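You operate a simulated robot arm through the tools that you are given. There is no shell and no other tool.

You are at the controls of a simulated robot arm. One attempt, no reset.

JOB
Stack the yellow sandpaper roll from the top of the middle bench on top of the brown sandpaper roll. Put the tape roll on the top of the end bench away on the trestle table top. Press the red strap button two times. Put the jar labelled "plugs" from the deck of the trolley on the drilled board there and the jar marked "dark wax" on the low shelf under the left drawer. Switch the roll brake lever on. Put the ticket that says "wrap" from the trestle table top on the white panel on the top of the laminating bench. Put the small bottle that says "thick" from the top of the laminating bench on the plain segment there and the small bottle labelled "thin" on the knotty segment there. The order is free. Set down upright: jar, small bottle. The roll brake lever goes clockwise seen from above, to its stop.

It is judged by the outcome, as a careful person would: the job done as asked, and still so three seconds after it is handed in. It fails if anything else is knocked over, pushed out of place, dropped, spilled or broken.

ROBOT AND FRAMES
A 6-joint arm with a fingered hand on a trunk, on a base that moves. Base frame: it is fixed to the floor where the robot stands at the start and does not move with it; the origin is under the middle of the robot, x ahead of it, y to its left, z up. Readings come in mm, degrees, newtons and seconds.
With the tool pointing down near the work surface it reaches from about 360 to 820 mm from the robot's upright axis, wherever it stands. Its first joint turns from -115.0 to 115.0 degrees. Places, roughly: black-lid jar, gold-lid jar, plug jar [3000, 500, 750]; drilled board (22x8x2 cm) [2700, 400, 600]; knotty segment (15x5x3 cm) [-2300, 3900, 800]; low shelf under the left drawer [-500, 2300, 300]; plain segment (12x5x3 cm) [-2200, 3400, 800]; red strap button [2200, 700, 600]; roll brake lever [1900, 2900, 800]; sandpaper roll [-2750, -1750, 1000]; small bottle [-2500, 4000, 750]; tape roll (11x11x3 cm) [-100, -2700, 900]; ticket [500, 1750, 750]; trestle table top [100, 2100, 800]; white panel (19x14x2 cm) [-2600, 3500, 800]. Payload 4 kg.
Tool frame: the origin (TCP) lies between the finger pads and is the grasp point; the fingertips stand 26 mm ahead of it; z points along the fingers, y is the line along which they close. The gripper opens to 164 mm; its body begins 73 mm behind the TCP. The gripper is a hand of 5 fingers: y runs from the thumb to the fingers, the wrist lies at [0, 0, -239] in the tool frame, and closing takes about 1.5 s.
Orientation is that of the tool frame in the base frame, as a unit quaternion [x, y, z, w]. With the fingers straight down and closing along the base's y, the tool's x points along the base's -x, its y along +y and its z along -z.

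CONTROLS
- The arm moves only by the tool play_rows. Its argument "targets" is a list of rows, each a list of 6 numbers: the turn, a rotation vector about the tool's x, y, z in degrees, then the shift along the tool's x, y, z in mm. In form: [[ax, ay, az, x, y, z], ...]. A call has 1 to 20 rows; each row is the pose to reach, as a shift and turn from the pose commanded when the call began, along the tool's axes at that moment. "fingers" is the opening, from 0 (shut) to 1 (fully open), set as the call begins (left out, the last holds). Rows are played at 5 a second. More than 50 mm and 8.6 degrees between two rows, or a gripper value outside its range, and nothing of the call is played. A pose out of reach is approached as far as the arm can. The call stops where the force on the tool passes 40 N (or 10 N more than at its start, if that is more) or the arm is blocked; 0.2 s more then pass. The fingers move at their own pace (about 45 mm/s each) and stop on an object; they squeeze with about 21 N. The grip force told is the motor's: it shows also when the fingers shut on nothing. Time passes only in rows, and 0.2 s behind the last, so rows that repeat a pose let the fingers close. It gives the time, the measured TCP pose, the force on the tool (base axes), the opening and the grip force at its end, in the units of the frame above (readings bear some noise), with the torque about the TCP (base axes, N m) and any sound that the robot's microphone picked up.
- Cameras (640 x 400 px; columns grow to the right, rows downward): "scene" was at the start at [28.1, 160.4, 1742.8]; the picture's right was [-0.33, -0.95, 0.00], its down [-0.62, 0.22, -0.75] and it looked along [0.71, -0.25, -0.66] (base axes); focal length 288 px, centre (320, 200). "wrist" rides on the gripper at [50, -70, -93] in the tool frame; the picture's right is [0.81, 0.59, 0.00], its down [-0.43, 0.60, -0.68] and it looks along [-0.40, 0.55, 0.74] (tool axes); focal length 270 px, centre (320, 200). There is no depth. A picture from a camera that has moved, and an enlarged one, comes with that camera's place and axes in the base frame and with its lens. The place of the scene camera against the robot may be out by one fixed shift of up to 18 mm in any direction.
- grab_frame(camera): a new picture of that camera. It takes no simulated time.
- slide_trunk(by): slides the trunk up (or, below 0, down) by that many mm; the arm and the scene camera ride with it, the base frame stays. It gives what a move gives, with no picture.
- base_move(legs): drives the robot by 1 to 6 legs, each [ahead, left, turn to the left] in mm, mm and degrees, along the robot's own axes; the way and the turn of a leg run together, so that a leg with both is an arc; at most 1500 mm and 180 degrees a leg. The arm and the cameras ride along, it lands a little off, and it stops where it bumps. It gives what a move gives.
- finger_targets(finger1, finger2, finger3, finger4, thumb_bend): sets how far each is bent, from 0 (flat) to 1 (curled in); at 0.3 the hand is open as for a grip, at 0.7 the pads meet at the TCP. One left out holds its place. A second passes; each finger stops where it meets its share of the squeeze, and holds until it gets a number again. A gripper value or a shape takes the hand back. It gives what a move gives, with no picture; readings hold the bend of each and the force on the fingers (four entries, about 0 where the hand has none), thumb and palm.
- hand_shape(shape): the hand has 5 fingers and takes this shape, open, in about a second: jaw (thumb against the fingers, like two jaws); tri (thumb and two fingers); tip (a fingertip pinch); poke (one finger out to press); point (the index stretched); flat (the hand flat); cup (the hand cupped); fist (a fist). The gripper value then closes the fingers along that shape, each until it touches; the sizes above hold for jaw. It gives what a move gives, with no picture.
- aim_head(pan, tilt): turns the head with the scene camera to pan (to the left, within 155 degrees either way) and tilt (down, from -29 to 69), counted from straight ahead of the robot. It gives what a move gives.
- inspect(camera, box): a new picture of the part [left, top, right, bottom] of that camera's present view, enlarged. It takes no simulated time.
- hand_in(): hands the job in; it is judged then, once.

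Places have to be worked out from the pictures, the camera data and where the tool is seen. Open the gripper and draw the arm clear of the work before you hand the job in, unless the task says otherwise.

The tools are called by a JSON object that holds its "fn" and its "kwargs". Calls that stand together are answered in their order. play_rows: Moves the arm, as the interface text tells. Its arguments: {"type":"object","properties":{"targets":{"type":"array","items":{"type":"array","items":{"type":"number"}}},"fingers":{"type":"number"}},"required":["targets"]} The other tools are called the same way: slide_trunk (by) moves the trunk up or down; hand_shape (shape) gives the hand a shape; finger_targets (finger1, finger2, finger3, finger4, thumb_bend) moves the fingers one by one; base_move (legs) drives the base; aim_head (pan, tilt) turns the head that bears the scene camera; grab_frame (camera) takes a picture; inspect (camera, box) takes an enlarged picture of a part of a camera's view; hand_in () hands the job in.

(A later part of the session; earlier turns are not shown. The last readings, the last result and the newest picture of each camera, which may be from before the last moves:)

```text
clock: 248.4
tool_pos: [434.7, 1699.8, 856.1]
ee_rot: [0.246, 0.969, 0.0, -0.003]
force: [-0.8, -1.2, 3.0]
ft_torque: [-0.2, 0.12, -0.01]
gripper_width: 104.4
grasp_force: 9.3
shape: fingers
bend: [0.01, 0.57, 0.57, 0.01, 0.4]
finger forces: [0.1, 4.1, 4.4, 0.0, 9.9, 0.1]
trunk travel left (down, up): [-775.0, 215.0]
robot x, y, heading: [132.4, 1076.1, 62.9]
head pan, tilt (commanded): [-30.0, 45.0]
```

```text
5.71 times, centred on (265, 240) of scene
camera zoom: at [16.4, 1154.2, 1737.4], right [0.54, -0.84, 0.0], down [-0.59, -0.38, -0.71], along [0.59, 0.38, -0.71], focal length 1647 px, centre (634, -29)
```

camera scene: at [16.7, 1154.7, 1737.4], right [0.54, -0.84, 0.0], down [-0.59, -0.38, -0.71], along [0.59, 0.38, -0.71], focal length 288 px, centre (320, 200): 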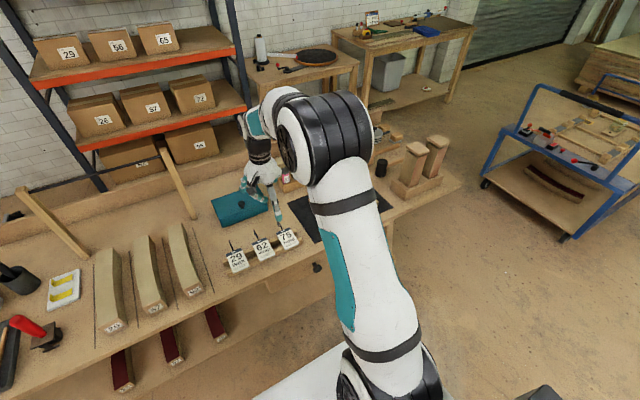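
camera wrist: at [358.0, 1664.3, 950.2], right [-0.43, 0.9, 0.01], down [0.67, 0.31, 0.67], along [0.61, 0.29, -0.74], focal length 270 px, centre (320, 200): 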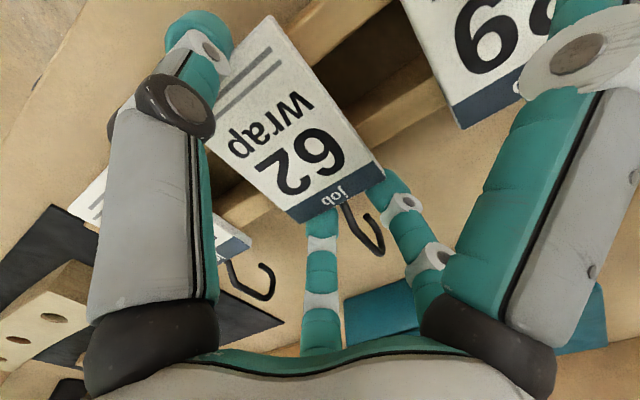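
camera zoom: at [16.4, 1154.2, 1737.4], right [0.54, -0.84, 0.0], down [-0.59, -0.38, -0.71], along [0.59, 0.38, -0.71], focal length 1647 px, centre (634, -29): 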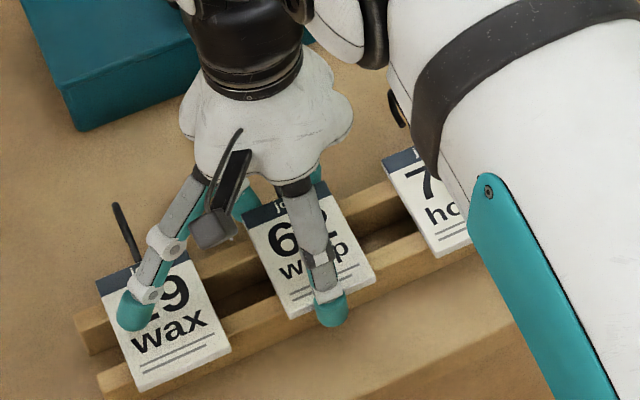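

Now the tips reach below the card on all three sides. I tighten a little more and lift.

{"fn": "finger_targets", "kwargs": {"finger2": 0.63, "finger3": 0.63, "thumb_bend": 0.48}}

{"fn": "play_rows", "kwargs": {"targets": [[0, 0, 0, 0, 0, -4], [0, 0, 0, 0, 0, -12], [0, 0, 0, 0, 0, -25]]}}

{"fn": "grab_frame", "kwargs": {"camera": "wrist"}}

{"fn": "inspect", "kwargs": {"camera": "scene", "box": [225, 205, 305, 275]}}

```text
clock: 249.4
tool_pos: [434.2, 1700.0, 855.8]
ee_rot: [0.247, 0.969, -0.001, -0.004]
force: [-1.0, -2.5, 3.7]
ft_torque: [-0.21, 0.08, 0.01]
gripper_width: 104.3
grasp_force: 11.8
shape: fingers
bend: [0.01, 0.57, 0.57, 0.01, 0.41]
finger forces: [0.1, 5.5, 5.5, 0.0, 12.6, 0.1]
trunk travel left (down, up): [-775.0, 215.0]
robot x, y, heading: [131.5, 1075.6, 62.7]
head pan, tilt (commanded): [-30.0, 45.0]
```

```text
clock: 250.2
tool_pos: [435.0, 1699.5, 881.4]
ee_rot: [0.247, 0.969, 0.0, -0.003]
force: [0.0, -0.3, -0.4]
ft_torque: [0.05, 0.0, -0.01]
gripper_width: 104.5
grasp_force: 12.3
shape: fingers
bend: [0.01, 0.57, 0.57, 0.01, 0.41]
finger forces: [0.0, 6.1, 6.2, 0.1, 12.1, 0.1]
trunk travel left (down, up): [-775.0, 215.0]
robot x, y, heading: [133.3, 1074.9, 63.1]
head pan, tilt (commanded): [-30.0, 45.0]
```

```text
taken
camera wrist: at [358.5, 1664.9, 975.0], right [-0.43, 0.9, 0.0], down [0.67, 0.31, 0.67], along [0.61, 0.29, -0.74], focal length 270 px, centre (320, 200)
```

wrist: 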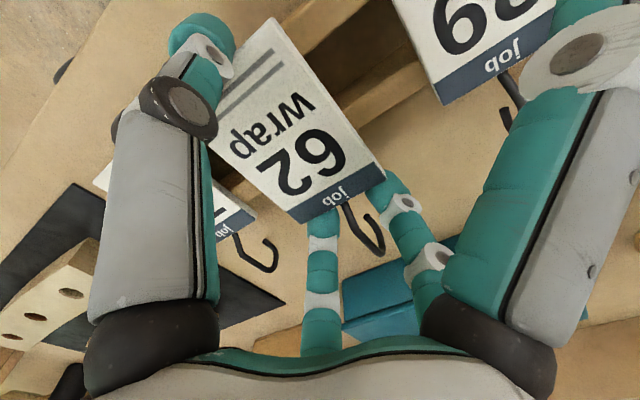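

```text
5.71 times, centred on (265, 240) of scene
camera zoom: at [16.6, 1154.4, 1737.4], right [0.54, -0.84, 0.0], down [-0.59, -0.38, -0.71], along [0.59, 0.38, -0.71], focal length 1647 px, centre (634, -29)
```

zoom: 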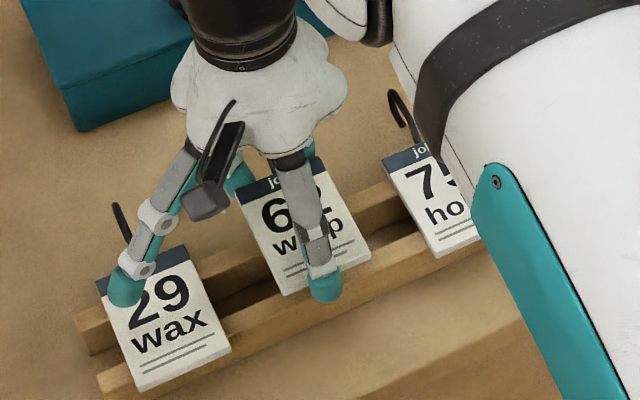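

The "wrap" card is now firmly held (12 N vs 6+6 N balanced). I lift it high, back away from the table, and travel left toward the laminating bench.

{"fn": "play_rows", "kwargs": {"targets": [[0, 0, 0, 0, 0, -30], [0, 0, 0, 0, 0, -65], [0, 0, 0, 0, 0, -105], [0, 0, 0, 0, 0, -145], [0, 0, 0, 0, 0, -185], [0, 0, 0, 0, 0, -225], [0, 0, 0, 0, 0, -255]]}}

{"fn": "base_move", "kwargs": {"legs": [[-230, 0, 0], [0, 1250, 0], [0, 1250, 0]]}}

{"fn": "grab_frame", "kwargs": {"camera": "wrist"}}

{"fn": "aim_head", "kwargs": {"pan": 30, "tilt": 28}}

{"fn": "grab_frame", "kwargs": {"camera": "scene"}}

```text
clock: 251.8
tool_pos: [435.1, 1699.7, 1135.4]
ee_rot: [0.247, 0.969, 0.0, -0.003]
force: [-0.3, -0.7, -1.0]
ft_torque: [0.0, 0.01, 0.0]
gripper_width: 104.2
grasp_force: 12.4
shape: fingers
bend: [0.01, 0.57, 0.57, 0.01, 0.41]
finger forces: [0.0, 6.0, 6.0, 0.1, 12.1, 0.0]
trunk travel left (down, up): [-775.0, 215.0]
robot x, y, heading: [128.8, 1076.6, 63.0]
head pan, tilt (commanded): [-30.0, 45.0]
```

```text
clock: 265.2
tool_pos: [-1893.5, 2581.0, 1135.3]
ee_rot: [0.241, 0.971, 0.0, -0.004]
force: [0.0, 0.7, 0.9]
ft_torque: [0.0, 0.0, 0.0]
gripper_width: 104.7
grasp_force: 11.8
shape: fingers
bend: [0.01, 0.57, 0.57, 0.01, 0.41]
finger forces: [0.0, 6.0, 5.9, 0.0, 12.1, 0.0]
trunk travel left (down, up): [-775.0, 215.0]
robot x, y, heading: [-2187.1, 1955.3, 63.7]
head pan, tilt (commanded): [-30.0, 45.0]
```

```text
taken
camera wrist: at [-1969.4, 2544.5, 1229.2], right [-0.44, 0.9, 0.0], down [0.67, 0.32, 0.67], along [0.6, 0.3, -0.74], focal length 270 px, centre (320, 200)
```

wrist: 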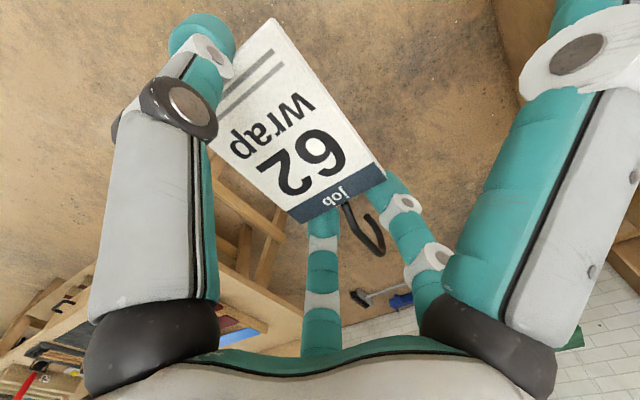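

```text
clock: 266.5
tool_pos: [-1894.1, 2581.0, 1135.7]
ee_rot: [0.242, 0.97, 0.0, -0.003]
force: [-0.8, -0.1, 0.2]
ft_torque: [0.03, 0.01, -0.05]
gripper_width: 104.3
grasp_force: 11.7
shape: fingers
bend: [0.01, 0.57, 0.57, 0.01, 0.41]
finger forces: [0.0, 6.0, 6.1, 0.0, 12.1, 0.0]
trunk travel left (down, up): [-775.0, 215.0]
robot x, y, heading: [-2189.6, 1953.9, 63.9]
head pan, tilt (commanded): [30.0, 28.0]
```

```text
taken
camera scene: at [-2378.6, 2076.0, 1763.2], right [1.0, 0.06, 0.0], down [0.03, -0.47, -0.88], along [-0.06, 0.88, -0.47], focal length 288 px, centre (320, 200)
```

scene: 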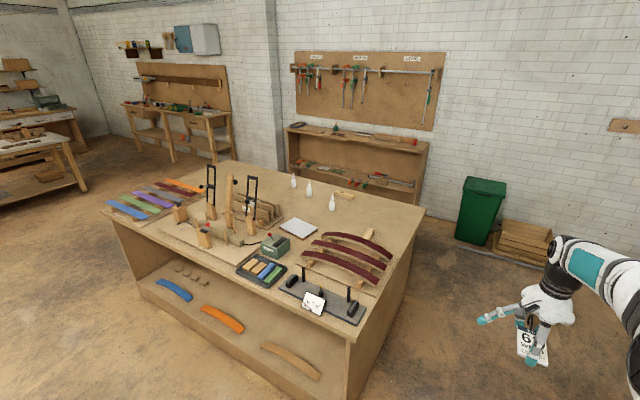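

The card is still held and the laminating bench is in view: white panel in the middle, three small white bottles behind. I zoom in.

{"fn": "inspect", "kwargs": {"camera": "scene", "box": [250, 160, 430, 280]}}

{"fn": "inspect", "kwargs": {"camera": "scene", "box": [280, 165, 370, 225]}}

```text
3.33 times, centred on (340, 220) of scene
camera zoom: at [-2378.6, 2076.0, 1763.2], right [1.0, 0.06, 0.0], down [0.03, -0.47, -0.88], along [-0.06, 0.88, -0.47], focal length 961 px, centre (253, 133)
```

zoom: 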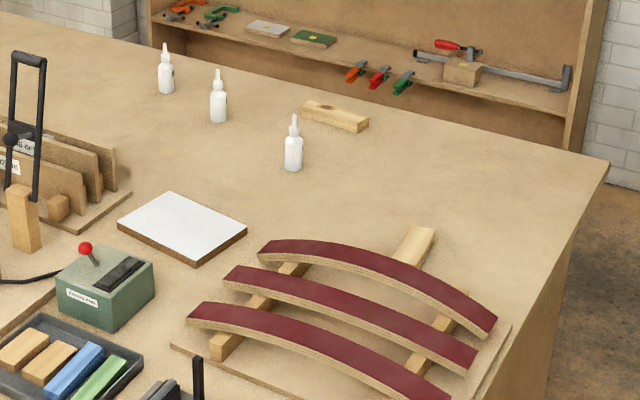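

```text
6.67 times, centred on (325, 195) of scene
camera zoom: at [-2378.6, 2076.0, 1763.2], right [1.0, 0.06, 0.0], down [0.03, -0.47, -0.88], along [-0.06, 0.88, -0.47], focal length 1922 px, centre (287, 233)
```

zoom: 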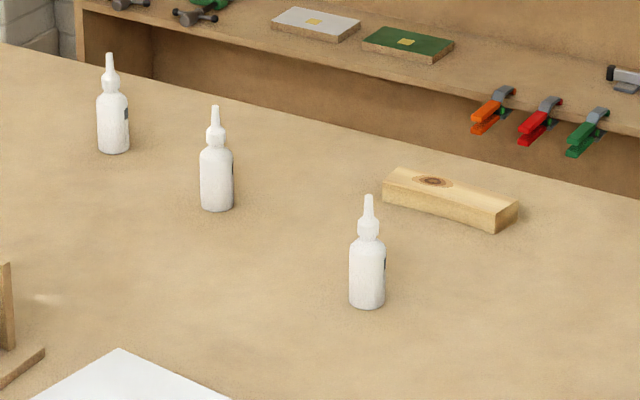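

The layout is clear: panel centre ≈(−2601, 3492), knotty segment ≈(−2327, 3930), plain segment ≈(−2193, 3467). I move in front of the panel at a stand-off first.

{"fn": "base_move", "kwargs": {"legs": [[188, 1038, 0.6]]}}

{"fn": "aim_head", "kwargs": {"pan": 0, "tilt": 45}}

{"fn": "grab_frame", "kwargs": {"camera": "scene"}}

{"fn": "grab_frame", "kwargs": {"camera": "wrist"}}

```text
clock: 271.9
tool_pos: [-2754.5, 3205.5, 1135.3]
ee_rot: [0.23, 0.973, 0.0, -0.004]
force: [-0.8, 0.2, -1.0]
ft_torque: [0.04, -0.01, 0.01]
gripper_width: 104.3
grasp_force: 12.1
shape: fingers
bend: [0.01, 0.57, 0.57, 0.01, 0.41]
finger forces: [0.1, 6.0, 6.0, 0.1, 12.0, 0.0]
trunk travel left (down, up): [-775.0, 215.0]
robot x, y, heading: [-3037.4, 2569.6, 64.8]
head pan, tilt (commanded): [30.0, 28.0]
```

```text
clock: 272.9
tool_pos: [-2754.8, 3203.8, 1135.0]
ee_rot: [0.231, 0.973, -0.001, -0.004]
force: [0.3, 0.2, 0.2]
ft_torque: [-0.02, -0.01, 0.0]
gripper_width: 104.2
grasp_force: 11.8
shape: fingers
bend: [0.01, 0.57, 0.57, 0.01, 0.41]
finger forces: [0.0, 6.0, 6.0, 0.1, 12.1, 0.0]
trunk travel left (down, up): [-775.0, 215.0]
robot x, y, heading: [-3038.7, 2570.7, 64.6]
head pan, tilt (commanded): [0.0, 45.0]
```

```text
taken
camera scene: at [-3187.0, 2672.7, 1737.4], right [0.91, -0.42, 0.0], down [-0.3, -0.64, -0.71], along [0.3, 0.64, -0.71], focal length 288 px, centre (320, 200)
```

scene: 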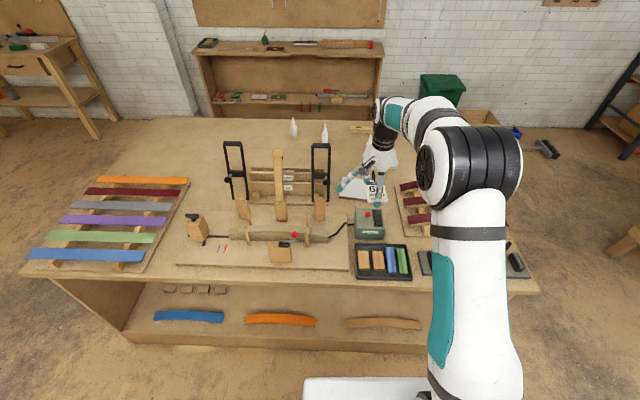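

```text
taken
camera wrist: at [-2829.5, 3166.8, 1229.2], right [-0.46, 0.89, 0.0], down [0.66, 0.34, 0.67], along [0.6, 0.31, -0.74], focal length 270 px, centre (320, 200)
```

wrist: 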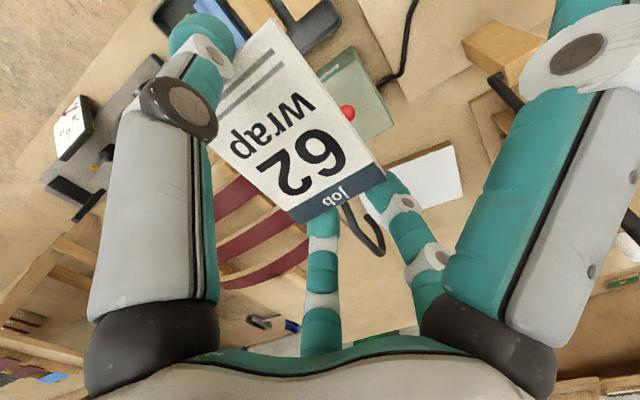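

Panel centre is at (−2597, 3503) and the bench front edge is a bit further than first thought, so reach is fine (~785 mm). I drive 200 mm forward, slowly approaching the bench front.

{"fn": "base_move", "kwargs": {"legs": [[200, 0, 0]]}}

{"fn": "aim_head", "kwargs": {"pan": -5, "tilt": 66}}

{"fn": "grab_frame", "kwargs": {"camera": "scene"}}

```text
clock: 274.5
tool_pos: [-2672.1, 3384.9, 1134.4]
ee_rot: [0.23, 0.973, -0.001, -0.004]
force: [-0.2, -1.1, -1.1]
ft_torque: [-0.01, 0.0, -0.01]
gripper_width: 104.3
grasp_force: 12.7
shape: fingers
bend: [0.01, 0.57, 0.57, 0.01, 0.41]
finger forces: [0.0, 6.0, 6.0, 0.0, 12.2, 0.1]
trunk travel left (down, up): [-775.0, 215.0]
robot x, y, heading: [-2951.7, 2750.3, 65.2]
head pan, tilt (commanded): [0.0, 45.0]
```

```text
clock: 275.3
tool_pos: [-2672.9, 3384.1, 1134.9]
ee_rot: [0.23, 0.973, 0.0, -0.004]
force: [0.6, 0.0, 0.6]
ft_torque: [0.01, -0.02, 0.0]
gripper_width: 104.2
grasp_force: 12.0
shape: fingers
bend: [0.01, 0.57, 0.57, 0.01, 0.41]
finger forces: [0.1, 6.0, 6.0, 0.0, 12.1, 0.0]
trunk travel left (down, up): [-775.0, 215.0]
robot x, y, heading: [-2952.0, 2750.6, 65.1]
head pan, tilt (commanded): [-5.0, 66.0]
```

```text
taken
camera scene: at [-3108.3, 2828.5, 1711.4], right [0.87, -0.5, 0.0], down [-0.46, -0.79, -0.41], along [0.2, 0.35, -0.91], focal length 288 px, centre (320, 200)
```

scene: 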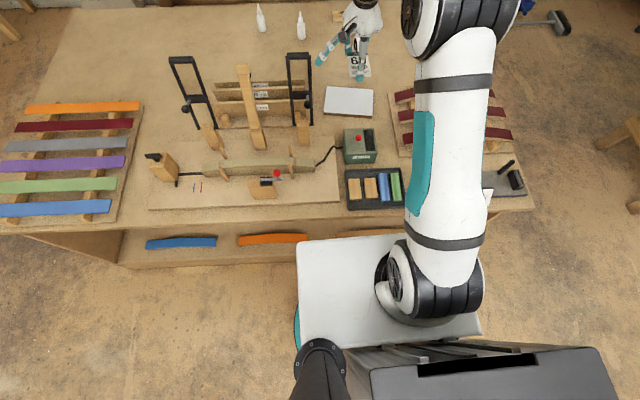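

I'm at 324 mm from the bench front. With the thumb on my side the target is ~838 mm away – too far; turning the hand 180° brings it to ~795 mm. I rotate the hand about its axis.

{"fn": "play_rows", "kwargs": {"targets": [[0, 0, -7.5, 0, 0, 0], [0, 0, -15, 0, 0, 0], [0, 0, -22.5, 0, 0, 0], [0, 0, -30, 0, 0, 0], [0, 0, -37.5, 0, 0, 0], [0, 0, -45, 0, 0, 0], [0, 0, -52.5, 0, 0, 0], [0, 0, -60, 0, 0, 0], [0, 0, -67.5, 0, 0, 0], [0, 0, -75, 0, 0, 0], [0, 0, -82.5, 0, 0, 0], [0, 0, -90, 0, 0, 0]]}}

{"fn": "play_rows", "kwargs": {"targets": [[0, 0, -7.5, 0, 0, 0], [0, 0, -15, 0, 0, 0], [0, 0, -22.5, 0, 0, 0], [0, 0, -30, 0, 0, 0], [0, 0, -37.5, 0, 0, 0], [0, 0, -45, 0, 0, 0], [0, 0, -52.5, 0, 0, 0], [0, 0, -60, 0, 0, 0], [0, 0, -67.5, 0, 0, 0], [0, 0, -75, 0, 0, 0], [0, 0, -82.5, 0, 0, 0], [0, 0, -90, 0, 0, 0]]}}

{"fn": "grab_frame", "kwargs": {"camera": "wrist"}}

{"fn": "inspect", "kwargs": {"camera": "scene", "box": [300, 0, 420, 180]}}

```text
clock: 277.9
tool_pos: [-2672.9, 3384.6, 1135.6]
ee_rot: [-0.527, 0.85, 0.002, -0.004]
force: [0.3, -0.6, 0.5]
ft_torque: [-0.04, -0.01, -0.03]
gripper_width: 104.5
grasp_force: 12.2
shape: fingers
bend: [0.01, 0.57, 0.57, 0.01, 0.41]
finger forces: [0.0, 6.0, 6.0, 0.0, 12.0, 0.1]
trunk travel left (down, up): [-775.0, 215.0]
robot x, y, heading: [-2955.2, 2750.9, 65.1]
head pan, tilt (commanded): [-5.0, 66.0]
```

```text
clock: 280.5
tool_pos: [-2677.6, 3386.8, 1136.1]
ee_rot: [0.964, -0.265, 0.0, 0.001]
force: [0.5, 0.6, -0.4]
ft_torque: [0.0, 0.0, -0.01]
gripper_width: 104.2
grasp_force: 12.2
shape: fingers
bend: [0.01, 0.57, 0.57, 0.01, 0.41]
finger forces: [0.0, 6.0, 5.9, 0.0, 11.9, 0.0]
out of reach, approached as far as the arm can: row 12
trunk travel left (down, up): [-775.0, 215.0]
robot x, y, heading: [-2951.7, 2752.4, 65.1]
head pan, tilt (commanded): [-5.0, 66.0]
```

```text
taken
camera wrist: at [-2598.1, 3421.7, 1228.8], right [0.4, -0.92, 0.0], down [-0.68, -0.29, 0.68], along [-0.62, -0.27, -0.73], focal length 270 px, centre (320, 200)
```

wrist: 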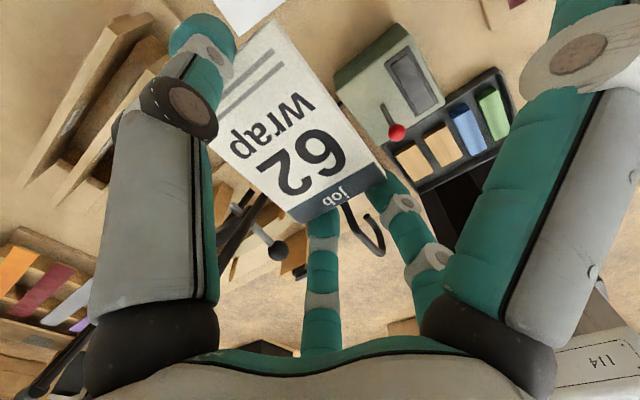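

```text
2.22 times, centred on (360, 90) of scene
camera zoom: at [-3108.3, 2828.2, 1711.3], right [0.87, -0.5, 0.0], down [-0.46, -0.79, -0.41], along [0.2, 0.35, -0.91], focal length 641 px, centre (231, 444)
```

zoom: 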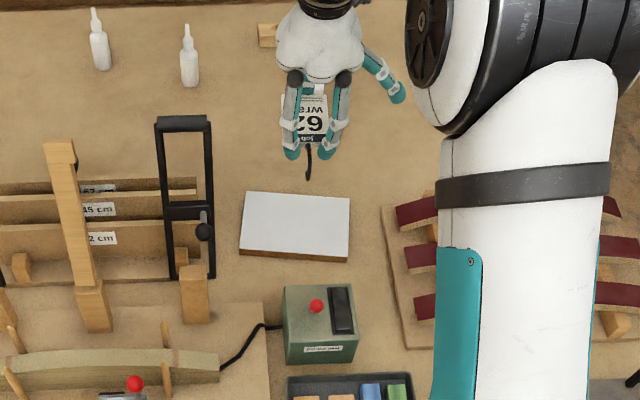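

The hand is turned (hook side now toward me). I extend out over the panel while descending to z≈960.

{"fn": "play_rows", "kwargs": {"targets": [[0, 0, 0, 3, -18, 42], [0, 0, 0, 6, -42, 82], [0, 0, 0, 9, -68, 118], [0, 0, 0, 12, -90, 150], [0, 0, 0, 12.5, -104, 176]]}}

{"fn": "grab_frame", "kwargs": {"camera": "wrist"}}

{"fn": "inspect", "kwargs": {"camera": "scene", "box": [300, 0, 420, 180]}}

```text
clock: 281.7
tool_pos: [-2623.8, 3478.3, 959.2]
ee_rot: [0.962, -0.272, 0.004, 0.001]
force: [0.6, -0.2, -0.3]
ft_torque: [-0.01, 0.02, -0.02]
gripper_width: 104.4
grasp_force: 11.5
shape: fingers
bend: [0.01, 0.57, 0.57, 0.01, 0.42]
finger forces: [0.1, 5.9, 5.9, 0.1, 11.9, 0.0]
out of reach, approached as far as the arm can: row 3, 4, 5
trunk travel left (down, up): [-775.0, 215.0]
robot x, y, heading: [-2952.0, 2750.9, 65.1]
head pan, tilt (commanded): [-5.0, 66.0]
```

```text
taken
camera wrist: at [-2542.8, 3511.8, 1052.9], right [0.38, -0.92, 0.01], down [-0.69, -0.28, 0.67], along [-0.62, -0.26, -0.74], focal length 270 px, centre (320, 200)
```

wrist: 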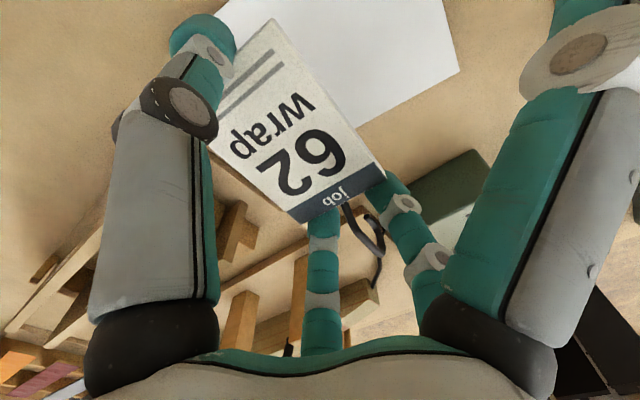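

```text
2.22 times, centred on (360, 90) of scene
camera zoom: at [-3107.7, 2829.2, 1711.4], right [0.87, -0.5, 0.0], down [-0.46, -0.79, -0.41], along [0.2, 0.35, -0.91], focal length 641 px, centre (231, 444)
```

zoom: 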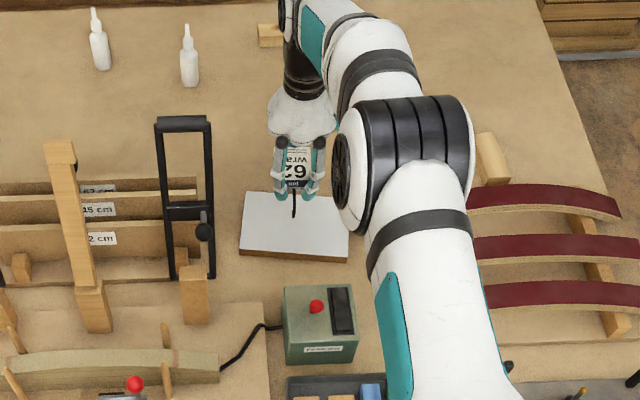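

The card is within ~13 mm of the panel's centre. I descend straight down toward the panel.

{"fn": "play_rows", "kwargs": {"targets": [[0, 0, 0, 0, 0, 30], [0, 0, 0, 0, 0, 60], [0, 0, 0, 0, 0, 85], [0, 0, 0, 0, 0, 100]]}}

{"fn": "grab_frame", "kwargs": {"camera": "wrist"}}

{"fn": "inspect", "kwargs": {"camera": "scene", "box": [310, 30, 400, 130]}}

```text
clock: 282.7
tool_pos: [-2627.2, 3476.1, 859.0]
ee_rot: [0.963, -0.269, 0.004, 0.002]
force: [0.8, -0.7, 0.5]
ft_torque: [0.03, 0.03, -0.03]
gripper_width: 104.0
grasp_force: 11.6
shape: fingers
bend: [0.01, 0.57, 0.57, 0.01, 0.42]
finger forces: [0.0, 5.9, 5.9, 0.0, 11.8, 0.0]
out of reach, approached as far as the arm can: row 1, 2, 3, 4
trunk travel left (down, up): [-775.0, 215.0]
robot x, y, heading: [-2951.7, 2748.8, 65.0]
head pan, tilt (commanded): [-5.0, 66.0]
```

```text
taken
camera wrist: at [-2548.6, 3510.6, 952.7], right [0.39, -0.92, 0.01], down [-0.68, -0.28, 0.67], along [-0.62, -0.26, -0.74], focal length 270 px, centre (320, 200)
```

wrist: 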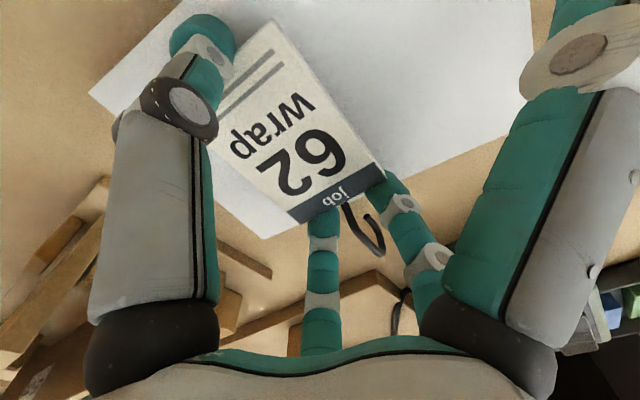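

```text
4.00 times, centred on (355, 80) of scene
camera zoom: at [-3108.4, 2828.5, 1711.3], right [0.87, -0.5, 0.0], down [-0.46, -0.79, -0.41], along [0.2, 0.35, -0.91], focal length 1153 px, centre (180, 680)
```

zoom: 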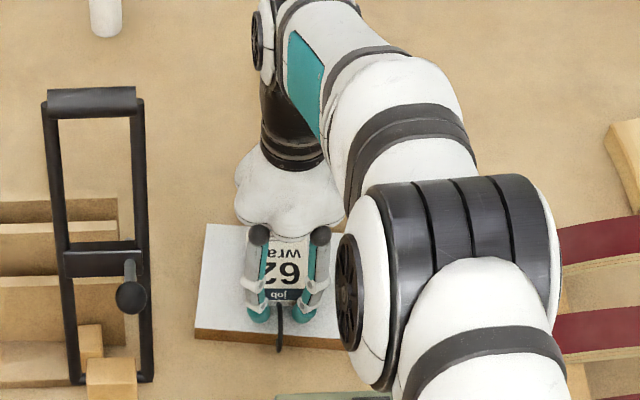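

The card is over the middle of the panel. I lower gently until the fingertips touch the panel.

{"fn": "play_rows", "kwargs": {"targets": [[0, 0, 0, 0, 0, 4], [0, 0, 0, 0, 0, 8]]}}

{"fn": "play_rows", "kwargs": {"targets": [[0, 0, 0, 0, 0, 2], [0, 0, 0, 0, 0, 4]]}}

{"fn": "play_rows", "kwargs": {"targets": [[0, 0, 0, 0, 0, 2], [0, 0, 0, 0, 0, 4]]}}

```text
clock: 283.3
tool_pos: [-2630.0, 3475.5, 852.9]
ee_rot: [0.963, -0.27, 0.002, 0.0]
force: [-0.1, -0.3, 4.7]
ft_torque: [-0.08, 0.24, -0.02]
gripper_width: 104.2
grasp_force: 14.0
shape: fingers
bend: [0.01, 0.57, 0.57, 0.01, 0.42]
finger forces: [0.0, 6.0, 11.6, 0.1, 11.9, 0.1]
trunk travel left (down, up): [-775.0, 215.0]
robot x, y, heading: [-2955.9, 2749.2, 65.0]
head pan, tilt (commanded): [-5.0, 66.0]
```

```text
clock: 283.9
tool_pos: [-2630.2, 3473.2, 852.8]
ee_rot: [0.963, -0.269, 0.003, -0.003]
force: [-2.0, -1.0, 32.5]
ft_torque: [-0.67, 0.82, 0.0]
gripper_width: 104.2
grasp_force: 30.2
shape: fingers
bend: [0.01, 0.57, 0.57, 0.01, 0.42]
finger forces: [0.0, 16.4, 29.8, 0.0, 13.7, 0.0]
trunk travel left (down, up): [-775.0, 215.0]
robot x, y, heading: [-2952.8, 2746.0, 65.3]
head pan, tilt (commanded): [-5.0, 66.0]
```

```text
clock: 284.3
tool_pos: [-2627.5, 3478.1, 853.7]
ee_rot: [0.963, -0.27, 0.003, -0.004]
force: [-2.8, -4.1, 19.9]
ft_torque: [-0.57, 0.66, 0.09]
gripper_width: 103.8
grasp_force: 21.0
shape: fingers
bend: [0.01, 0.57, 0.56, 0.01, 0.42]
finger forces: [0.0, 11.9, 19.8, 0.0, 10.7, 0.1]
trunk travel left (down, up): [-775.0, 215.0]
robot x, y, heading: [-2953.6, 2749.8, 64.9]
head pan, tilt (commanded): [-5.0, 66.0]
stopped in row 2: the force on the tool passed its limit at 44 N (the readings are from after the stop); the commanded pose is now the measured one
```

Fingertips touch the panel at TCP≈853. I ease up 3 mm and open thumb and fingers slightly so the card settles the last few millimetres.

{"fn": "play_rows", "kwargs": {"targets": [[0, 0, 0, 0, 0, -2], [0, 0, 0, 0, 0, -3]]}}

{"fn": "finger_targets", "kwargs": {"finger2": 0.5, "finger3": 0.5, "thumb_bend": 0.34}}

{"fn": "grab_frame", "kwargs": {"camera": "wrist"}}

{"fn": "inspect", "kwargs": {"camera": "scene", "box": [310, 30, 400, 130]}}

```text
clock: 284.9
tool_pos: [-2629.3, 3477.2, 853.1]
ee_rot: [0.963, -0.27, 0.004, -0.002]
force: [-0.9, 0.2, 12.5]
ft_torque: [-0.23, 0.42, 0.0]
gripper_width: 104.0
grasp_force: 19.4
shape: fingers
bend: [0.01, 0.57, 0.56, 0.01, 0.42]
finger forces: [0.0, 9.1, 17.0, 0.1, 13.0, 0.0]
trunk travel left (down, up): [-775.0, 215.0]
robot x, y, heading: [-2951.3, 2747.8, 64.9]
head pan, tilt (commanded): [-5.0, 66.0]
```

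```text
clock: 285.9
tool_pos: [-2628.5, 3475.2, 853.5]
ee_rot: [0.963, -0.27, 0.004, -0.002]
force: [2.3, 1.1, 10.0]
ft_torque: [-0.23, 0.18, 0.05]
gripper_width: 107.1
grasp_force: 4.8
shape: fingers
bend: [0.01, 0.51, 0.52, 0.01, 0.34]
finger forces: [0.0, 3.1, 7.0, 0.1, 0.0, 0.0]
trunk travel left (down, up): [-775.0, 215.0]
robot x, y, heading: [-2955.8, 2750.2, 65.0]
head pan, tilt (commanded): [-5.0, 66.0]
```

```text
taken
camera wrist: at [-2549.3, 3510.7, 947.0], right [0.39, -0.92, 0.0], down [-0.68, -0.29, 0.67], along [-0.62, -0.26, -0.74], focal length 270 px, centre (320, 200)
```

wrist: 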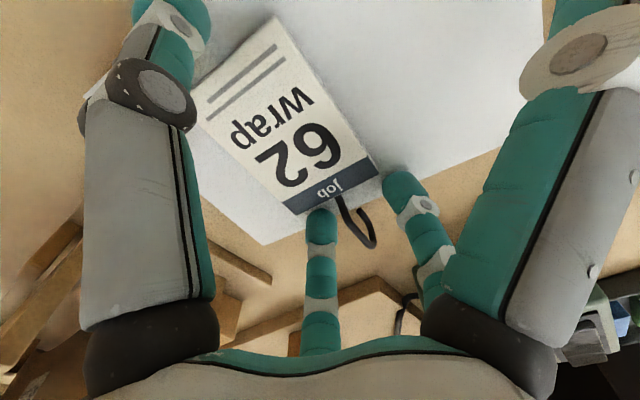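

```text
4.00 times, centred on (355, 80) of scene
camera zoom: at [-3108.6, 2827.2, 1711.4], right [0.87, -0.5, 0.0], down [-0.46, -0.79, -0.41], along [0.2, 0.35, -0.91], focal length 1153 px, centre (180, 680)
```

zoom: 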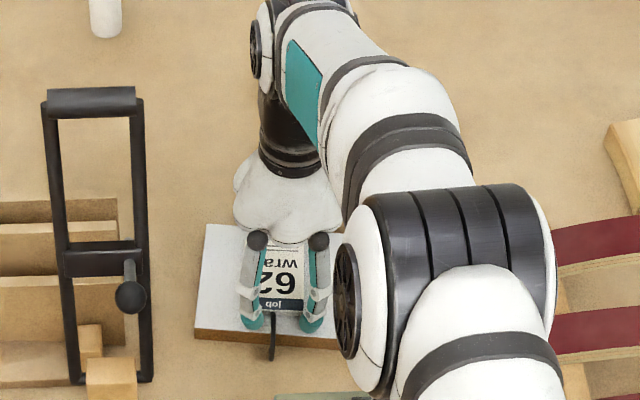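

The card lies flat on the panel, released. I raise straight up and check it stays.

{"fn": "play_rows", "kwargs": {"targets": [[0, 0, 0, 0, 0, -6], [0, 0, 0, 0, 0, -14], [0, 0, 0, 0, 0, -30], [0, 0, 0, 0, 0, -60]]}}

{"fn": "grab_frame", "kwargs": {"camera": "wrist"}}

{"fn": "inspect", "kwargs": {"camera": "scene", "box": [310, 30, 400, 130]}}

```text
clock: 286.9
tool_pos: [-2627.8, 3474.8, 912.0]
ee_rot: [0.963, -0.27, 0.003, -0.002]
force: [0.6, -0.5, 0.4]
ft_torque: [0.03, -0.01, 0.0]
gripper_width: 107.0
grasp_force: 0.0
shape: fingers
bend: [0.01, 0.5, 0.5, 0.01, 0.34]
finger forces: [0.1, 0.0, 0.0, 0.0, 0.0, 0.0]
trunk travel left (down, up): [-775.0, 215.0]
robot x, y, heading: [-2950.9, 2748.2, 65.0]
head pan, tilt (commanded): [-5.0, 66.0]
```

```text
taken
camera wrist: at [-2549.2, 3509.3, 1005.9], right [0.39, -0.92, 0.0], down [-0.68, -0.28, 0.67], along [-0.62, -0.26, -0.74], focal length 270 px, centre (320, 200)
```

wrist: 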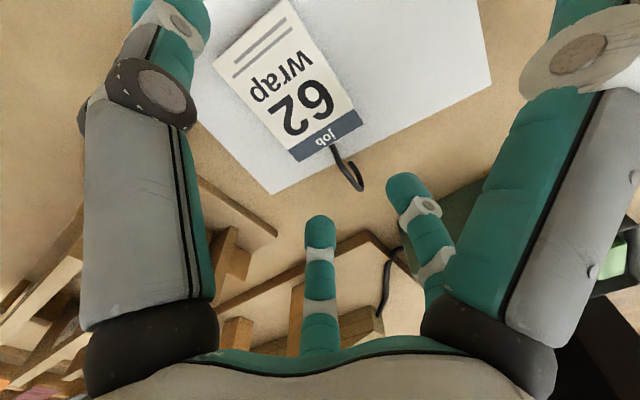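

```text
4.00 times, centred on (355, 80) of scene
camera zoom: at [-3108.7, 2827.6, 1711.2], right [0.87, -0.5, 0.0], down [-0.46, -0.79, -0.41], along [0.2, 0.35, -0.91], focal length 1153 px, centre (180, 680)
```

zoom: 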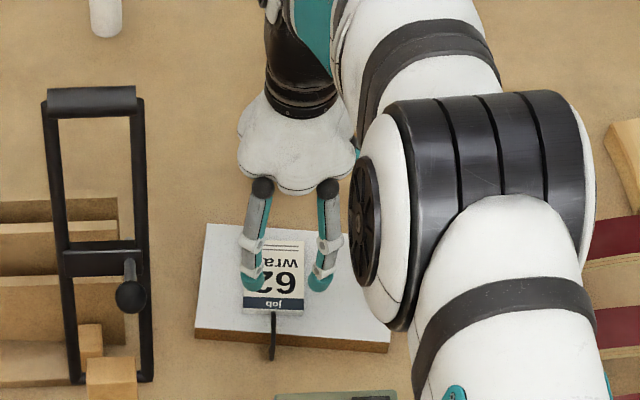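

The "wrap" ticket lies on the white panel. I raise and retract the arm, turn the hand back to its normal yaw, and open it.

{"fn": "play_rows", "kwargs": {"targets": [[0, 0, 0, 0, 30, -35], [0, 0, 0, 0, 60, -70], [0, 0, 0, 0, 90, -105], [0, 0, 0, 0, 120, -140], [0, 0, 0, 0, 150, -170], [0, 0, 0, 0, 175, -190]]}}

{"fn": "play_rows", "kwargs": {"targets": [[0, 0, 7.5, 0, 0, 0], [0, 0, 15, 0, 0, 0], [0, 0, 22.5, 0, 0, 0], [0, 0, 30, 0, 0, 0], [0, 0, 37.5, 0, 0, 0], [0, 0, 45, 0, 0, 0], [0, 0, 52.5, 0, 0, 0], [0, 0, 60, 0, 0, 0], [0, 0, 67.5, 0, 0, 0], [0, 0, 75, 0, 0, 0], [0, 0, 82.5, 0, 0, 0], [0, 0, 90, 0, 0, 0]]}}

{"fn": "hand_shape", "kwargs": {"shape": "jaw"}}

{"fn": "base_move", "kwargs": {"legs": [[-350, 0, 0], [0, -935, 0]]}}

{"fn": "aim_head", "kwargs": {"pan": 10, "tilt": 25}}

{"fn": "grab_frame", "kwargs": {"camera": "scene"}}

```text
clock: 288.3
tool_pos: [-2721.0, 3325.5, 1101.9]
ee_rot: [0.963, -0.27, 0.003, -0.003]
force: [3.4, 0.0, 0.2]
ft_torque: [0.1, 0.03, -0.3]
gripper_width: 107.1
grasp_force: 1.8
shape: fingers
bend: [0.01, 0.5, 0.5, 0.1, 0.34]
finger forces: [0.0, 0.1, 0.0, 3.5, 0.0, 0.0]
trunk travel left (down, up): [-775.0, 215.0]
robot x, y, heading: [-2947.4, 2749.7, 64.9]
head pan, tilt (commanded): [-5.0, 66.0]
```

```text
clock: 290.9
tool_pos: [-2720.7, 3327.8, 1101.4]
ee_rot: [-0.489, 0.872, -0.001, 0.004]
force: [-0.1, 1.5, -0.5]
ft_torque: [0.0, 0.0, -0.03]
gripper_width: 107.0
grasp_force: 0.1
shape: fingers
bend: [0.01, 0.5, 0.5, 0.01, 0.34]
finger forces: [0.0, 0.0, 0.0, 0.0, 0.0, 0.1]
trunk travel left (down, up): [-775.0, 215.0]
robot x, y, heading: [-2955.2, 2751.2, 64.9]
head pan, tilt (commanded): [-5.0, 66.0]
```

```text
clock: 291.8
tool_pos: [-2720.7, 3327.2, 1102.0]
ee_rot: [-0.49, 0.871, -0.001, 0.004]
force: [0.5, -0.2, -0.2]
ft_torque: [0.01, -0.02, -0.02]
gripper_width: 164.0
grasp_force: 0.2
shape: jaw
bend: [0.3, 0.3, 0.3, 0.3, 0.3]
finger forces: [0.1, 0.1, 0.0, 0.1, 0.1, 0.0]
trunk travel left (down, up): [-775.0, 215.0]
robot x, y, heading: [-2955.4, 2748.9, 64.7]
head pan, tilt (commanded): [-5.0, 66.0]
```

```text
clock: 298.6
tool_pos: [-2024.0, 2598.4, 1102.3]
ee_rot: [-0.486, 0.874, -0.001, 0.003]
force: [0.6, -0.6, -0.4]
ft_torque: [-0.02, 0.01, 0.02]
gripper_width: 164.2
grasp_force: 0.1
shape: jaw
bend: [0.3, 0.3, 0.3, 0.3, 0.3]
finger forces: [0.0, 0.1, 0.0, 0.1, 0.0, 0.0]
trunk travel left (down, up): [-775.0, 215.0]
robot x, y, heading: [-2260.3, 2024.2, 64.5]
head pan, tilt (commanded): [-5.0, 66.0]
```

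```text
clock: 299.7
tool_pos: [-2023.5, 2598.4, 1101.0]
ee_rot: [-0.486, 0.874, -0.001, 0.004]
force: [0.0, 0.0, 0.0]
ft_torque: [0.02, 0.03, -0.03]
gripper_width: 164.3
grasp_force: 0.0
shape: jaw
bend: [0.3, 0.3, 0.3, 0.3, 0.3]
finger forces: [0.0, 0.2, 0.0, 0.1, 0.0, 0.0]
trunk travel left (down, up): [-775.0, 215.0]
robot x, y, heading: [-2263.0, 2026.0, 64.5]
head pan, tilt (commanded): [10.0, 25.0]
```

```text
taken
camera scene: at [-2421.8, 2142.2, 1767.9], right [0.96, -0.27, 0.0], down [-0.11, -0.41, -0.91], along [0.24, 0.87, -0.42], focal length 288 px, centre (320, 200)
```

scene: 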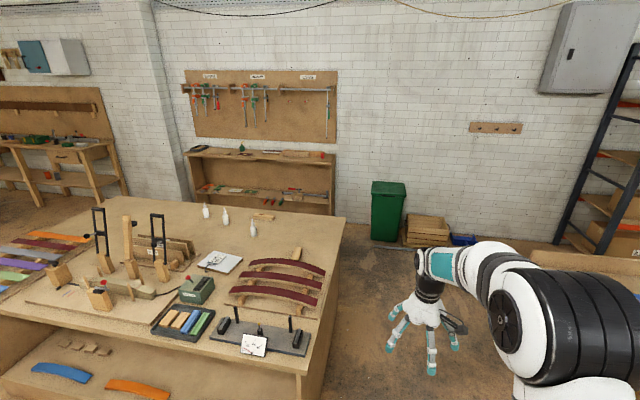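

During retraction a flat finger brushed the tall black handle lightly (3.5 N), but it stands unchanged. I drive forward along the bench's right side to see the bottle labels and the aisle behind.

{"fn": "base_move", "kwargs": {"legs": [[1300, 0, 0]]}}

{"fn": "aim_head", "kwargs": {"pan": 60, "tilt": 35}}

{"fn": "grab_frame", "kwargs": {"camera": "scene"}}

{"fn": "aim_head", "kwargs": {"pan": 15, "tilt": 35}}

{"fn": "grab_frame", "kwargs": {"camera": "scene"}}

```text
clock: 306.3
tool_pos: [-1468.5, 3793.4, 1101.9]
ee_rot: [-0.491, 0.871, -0.001, 0.003]
force: [-0.7, -0.2, -0.6]
ft_torque: [0.0, 0.01, 0.01]
gripper_width: 164.3
grasp_force: 0.2
shape: jaw
bend: [0.3, 0.3, 0.3, 0.3, 0.3]
finger forces: [0.0, 0.0, 0.1, 0.1, 0.1, 0.0]
trunk travel left (down, up): [-775.0, 215.0]
robot x, y, heading: [-1700.2, 3219.8, 65.2]
head pan, tilt (commanded): [10.0, 25.0]
```

```text
clock: 307.5
tool_pos: [-1467.9, 3793.4, 1101.9]
ee_rot: [-0.491, 0.871, -0.001, 0.004]
force: [-0.1, 0.1, 0.0]
ft_torque: [0.0, -0.02, 0.01]
gripper_width: 163.9
grasp_force: 0.1
shape: jaw
bend: [0.3, 0.3, 0.3, 0.3, 0.3]
finger forces: [0.0, 0.0, 0.0, 0.0, 0.0, 0.1]
trunk travel left (down, up): [-775.0, 215.0]
robot x, y, heading: [-1701.1, 3213.0, 64.9]
head pan, tilt (commanded): [60.0, 35.0]
```

```text
taken
camera scene: at [-1934.8, 3314.9, 1752.2], right [0.82, 0.57, 0.0], down [0.33, -0.47, -0.82], along [-0.47, 0.67, -0.57], focal length 288 px, centre (320, 200)
```

scene: 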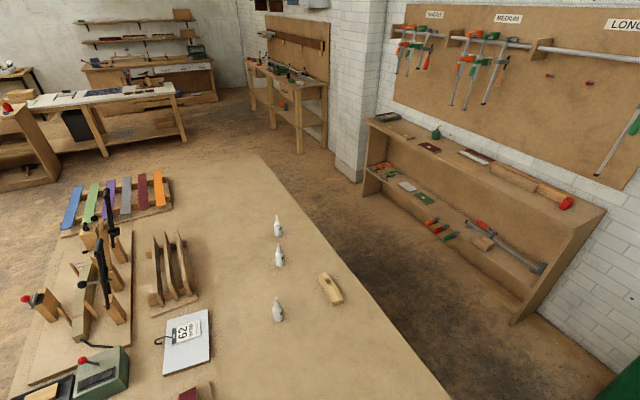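

```text
clock: 308.6
tool_pos: [-1468.6, 3793.1, 1101.1]
ee_rot: [-0.491, 0.871, -0.001, 0.004]
force: [0.1, 1.2, 1.0]
ft_torque: [0.0, -0.02, -0.03]
gripper_width: 164.3
grasp_force: 0.1
shape: jaw
bend: [0.3, 0.3, 0.3, 0.3, 0.3]
finger forces: [0.1, 0.1, 0.0, 0.0, 0.0, 0.1]
trunk travel left (down, up): [-775.0, 215.0]
robot x, y, heading: [-1703.4, 3216.7, 65.0]
head pan, tilt (commanded): [15.0, 35.0]
```

```text
taken
camera scene: at [-1869.2, 3329.5, 1752.2], right [0.99, -0.17, 0.0], down [-0.1, -0.57, -0.82], along [0.14, 0.81, -0.57], focal length 288 px, centre (320, 200)
```

scene: 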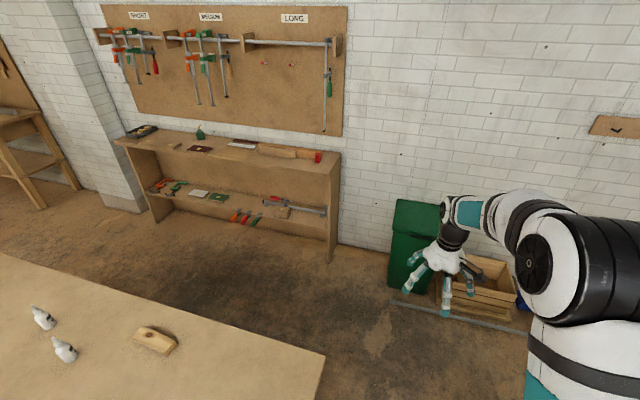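

The aisle behind the bench is over 1 m wide, so I can work from there. I look at the bottles close up for their labels.

{"fn": "inspect", "kwargs": {"camera": "scene", "box": [10, 290, 190, 370]}}

{"fn": "aim_head", "kwargs": {"pan": 60, "tilt": 45}}

{"fn": "grab_frame", "kwargs": {"camera": "scene"}}

{"fn": "inspect", "kwargs": {"camera": "scene", "box": [255, 130, 365, 270]}}

```text
3.56 times, centred on (100, 330) of scene
camera zoom: at [-1869.2, 3329.5, 1752.2], right [0.99, -0.17, 0.0], down [-0.1, -0.57, -0.82], along [0.14, 0.81, -0.57], focal length 1025 px, centre (1102, -262)
```

zoom: 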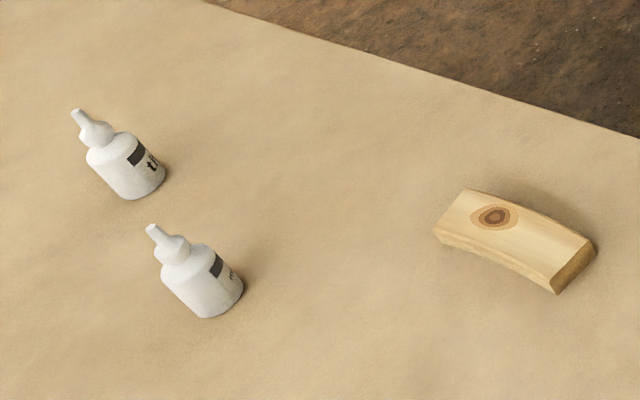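

```text
clock: 309.7
tool_pos: [-1467.5, 3793.0, 1101.6]
ee_rot: [-0.491, 0.871, -0.002, 0.004]
force: [-0.6, -0.4, 0.0]
ft_torque: [0.02, 0.0, 0.0]
gripper_width: 164.0
grasp_force: 0.0
shape: jaw
bend: [0.3, 0.3, 0.3, 0.3, 0.3]
finger forces: [0.0, 0.0, 0.0, 0.0, 0.0, 0.0]
trunk travel left (down, up): [-775.0, 215.0]
robot x, y, heading: [-1700.6, 3216.6, 65.3]
head pan, tilt (commanded): [60.0, 45.0]
```

```text
taken
camera scene: at [-1930.9, 3309.4, 1737.4], right [0.82, 0.57, 0.0], down [0.41, -0.58, -0.71], along [-0.41, 0.58, -0.71], focal length 288 px, centre (320, 200)
```

scene: 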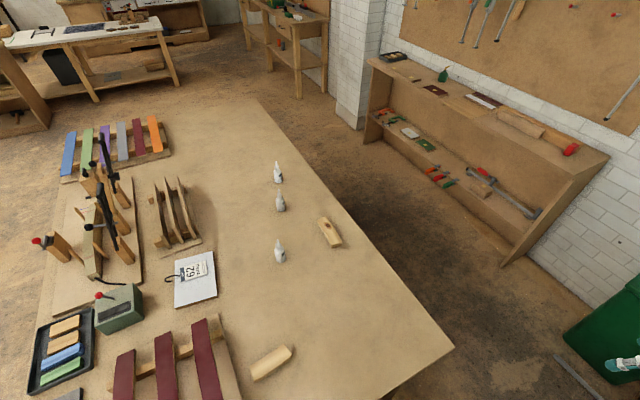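

```text
2.86 times, centred on (310, 200) of scene
camera zoom: at [-1930.9, 3309.4, 1737.4], right [0.82, 0.57, 0.0], down [0.41, -0.58, -0.71], along [-0.41, 0.58, -0.71], focal length 824 px, centre (349, 200)
```

zoom: 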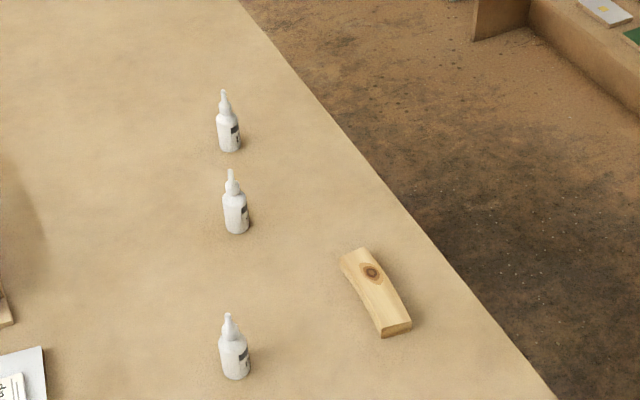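

Labels face the aisle; the middle bottle reads "m…", the others "th…". I drive around into the aisle behind the bench and turn to face it.

{"fn": "base_move", "kwargs": {"legs": [[875, 0, 0], [0, 0, 180], [0, -1050, 0]]}}

{"fn": "aim_head", "kwargs": {"pan": 5, "tilt": 45}}

{"fn": "grab_frame", "kwargs": {"camera": "scene"}}

```text
clock: 326.9
tool_pos: [-2499.4, 3874.3, 1101.6]
ee_rot: [0.867, 0.499, -0.003, -0.001]
force: [-0.7, 0.5, 0.4]
ft_torque: [0.0, -0.05, -0.01]
gripper_width: 164.1
grasp_force: 0.1
shape: jaw
bend: [0.3, 0.3, 0.3, 0.3, 0.3]
finger forces: [0.0, 0.0, 0.0, 0.1, 0.1, 0.1]
trunk travel left (down, up): [-775.0, 215.0]
robot x, y, heading: [-2274.9, 4456.6, -114.0]
head pan, tilt (commanded): [60.0, 45.0]
```

```text
clock: 328.1
tool_pos: [-2498.3, 3874.6, 1102.2]
ee_rot: [0.866, 0.499, -0.005, -0.002]
force: [0.1, 0.2, -0.4]
ft_torque: [-0.01, 0.07, 0.01]
gripper_width: 163.9
grasp_force: 0.0
shape: jaw
bend: [0.3, 0.3, 0.3, 0.3, 0.3]
finger forces: [0.0, 0.0, 0.0, 0.0, 0.0, 0.1]
trunk travel left (down, up): [-775.0, 215.0]
robot x, y, heading: [-2278.0, 4456.5, -114.0]
head pan, tilt (commanded): [5.0, 45.0]
```

```text
taken
camera scene: at [-2101.7, 4360.0, 1737.4], right [-0.95, 0.32, 0.0], down [0.23, 0.67, -0.71], along [-0.23, -0.67, -0.71], focal length 288 px, centre (320, 200)
```

scene: 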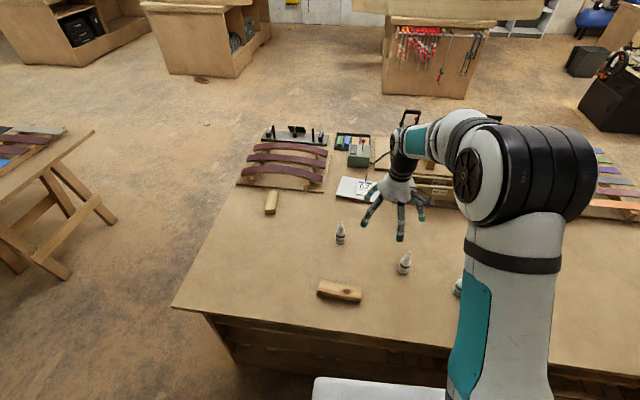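

Now the labels should face me; I zoom on each bottle.

{"fn": "inspect", "kwargs": {"camera": "scene", "box": [325, 215, 355, 250]}}

{"fn": "inspect", "kwargs": {"camera": "scene", "box": [388, 245, 420, 280]}}

{"fn": "inspect", "kwargs": {"camera": "scene", "box": [440, 265, 475, 305]}}

{"fn": "grab_frame", "kwargs": {"camera": "wrist"}}

```text
11.43 times, centred on (340, 232) of scene
camera zoom: at [-2101.7, 4360.0, 1737.4], right [-0.95, 0.32, 0.0], down [0.23, 0.67, -0.71], along [-0.23, -0.67, -0.71], focal length 3294 px, centre (91, -171)
```

zoom: 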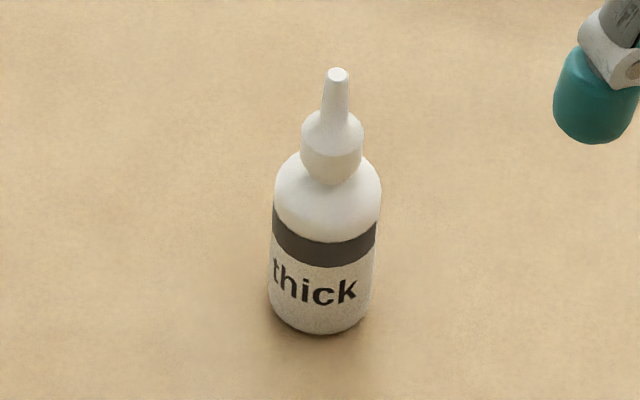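

```text
11.43 times, centred on (404, 262) of scene
camera zoom: at [-2101.7, 4360.0, 1737.4], right [-0.95, 0.32, 0.0], down [0.23, 0.67, -0.71], along [-0.23, -0.67, -0.71], focal length 3294 px, centre (-640, -514)
```

zoom: 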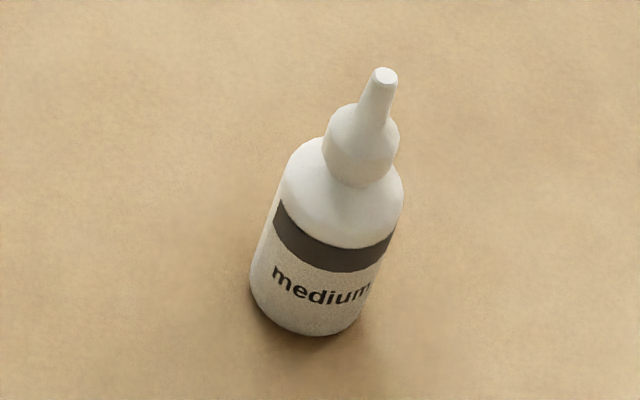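

```text
10.00 times, centred on (458, 285) of scene
camera zoom: at [-2101.7, 4360.0, 1737.4], right [-0.95, 0.32, 0.0], down [0.23, 0.67, -0.71], along [-0.23, -0.67, -0.71], focal length 2883 px, centre (-1055, -650)
```

zoom: 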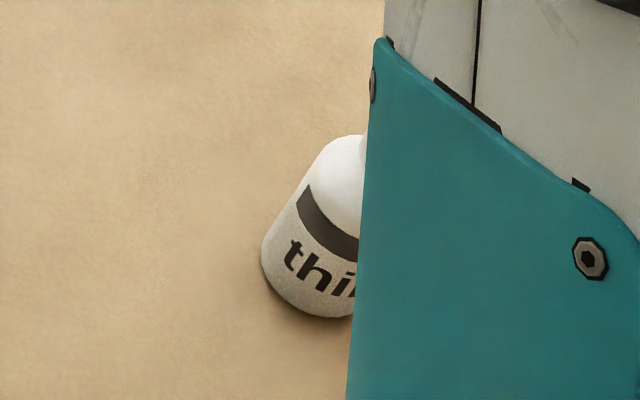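

```text
taken
camera wrist: at [-2532.5, 3955.3, 1194.9], right [0.92, 0.4, -0.01], down [0.3, -0.67, 0.68], along [0.27, -0.62, -0.74], focal length 270 px, centre (320, 200)
```

wrist: 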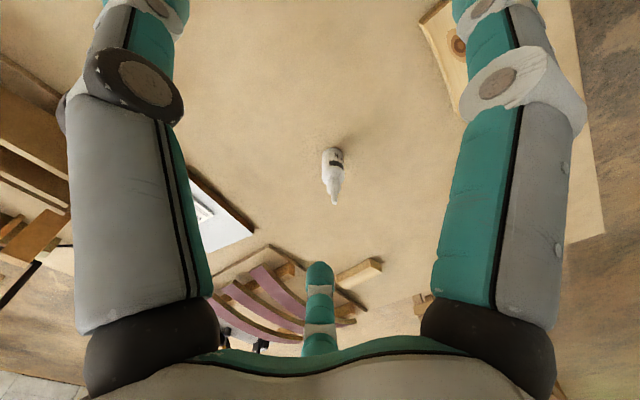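

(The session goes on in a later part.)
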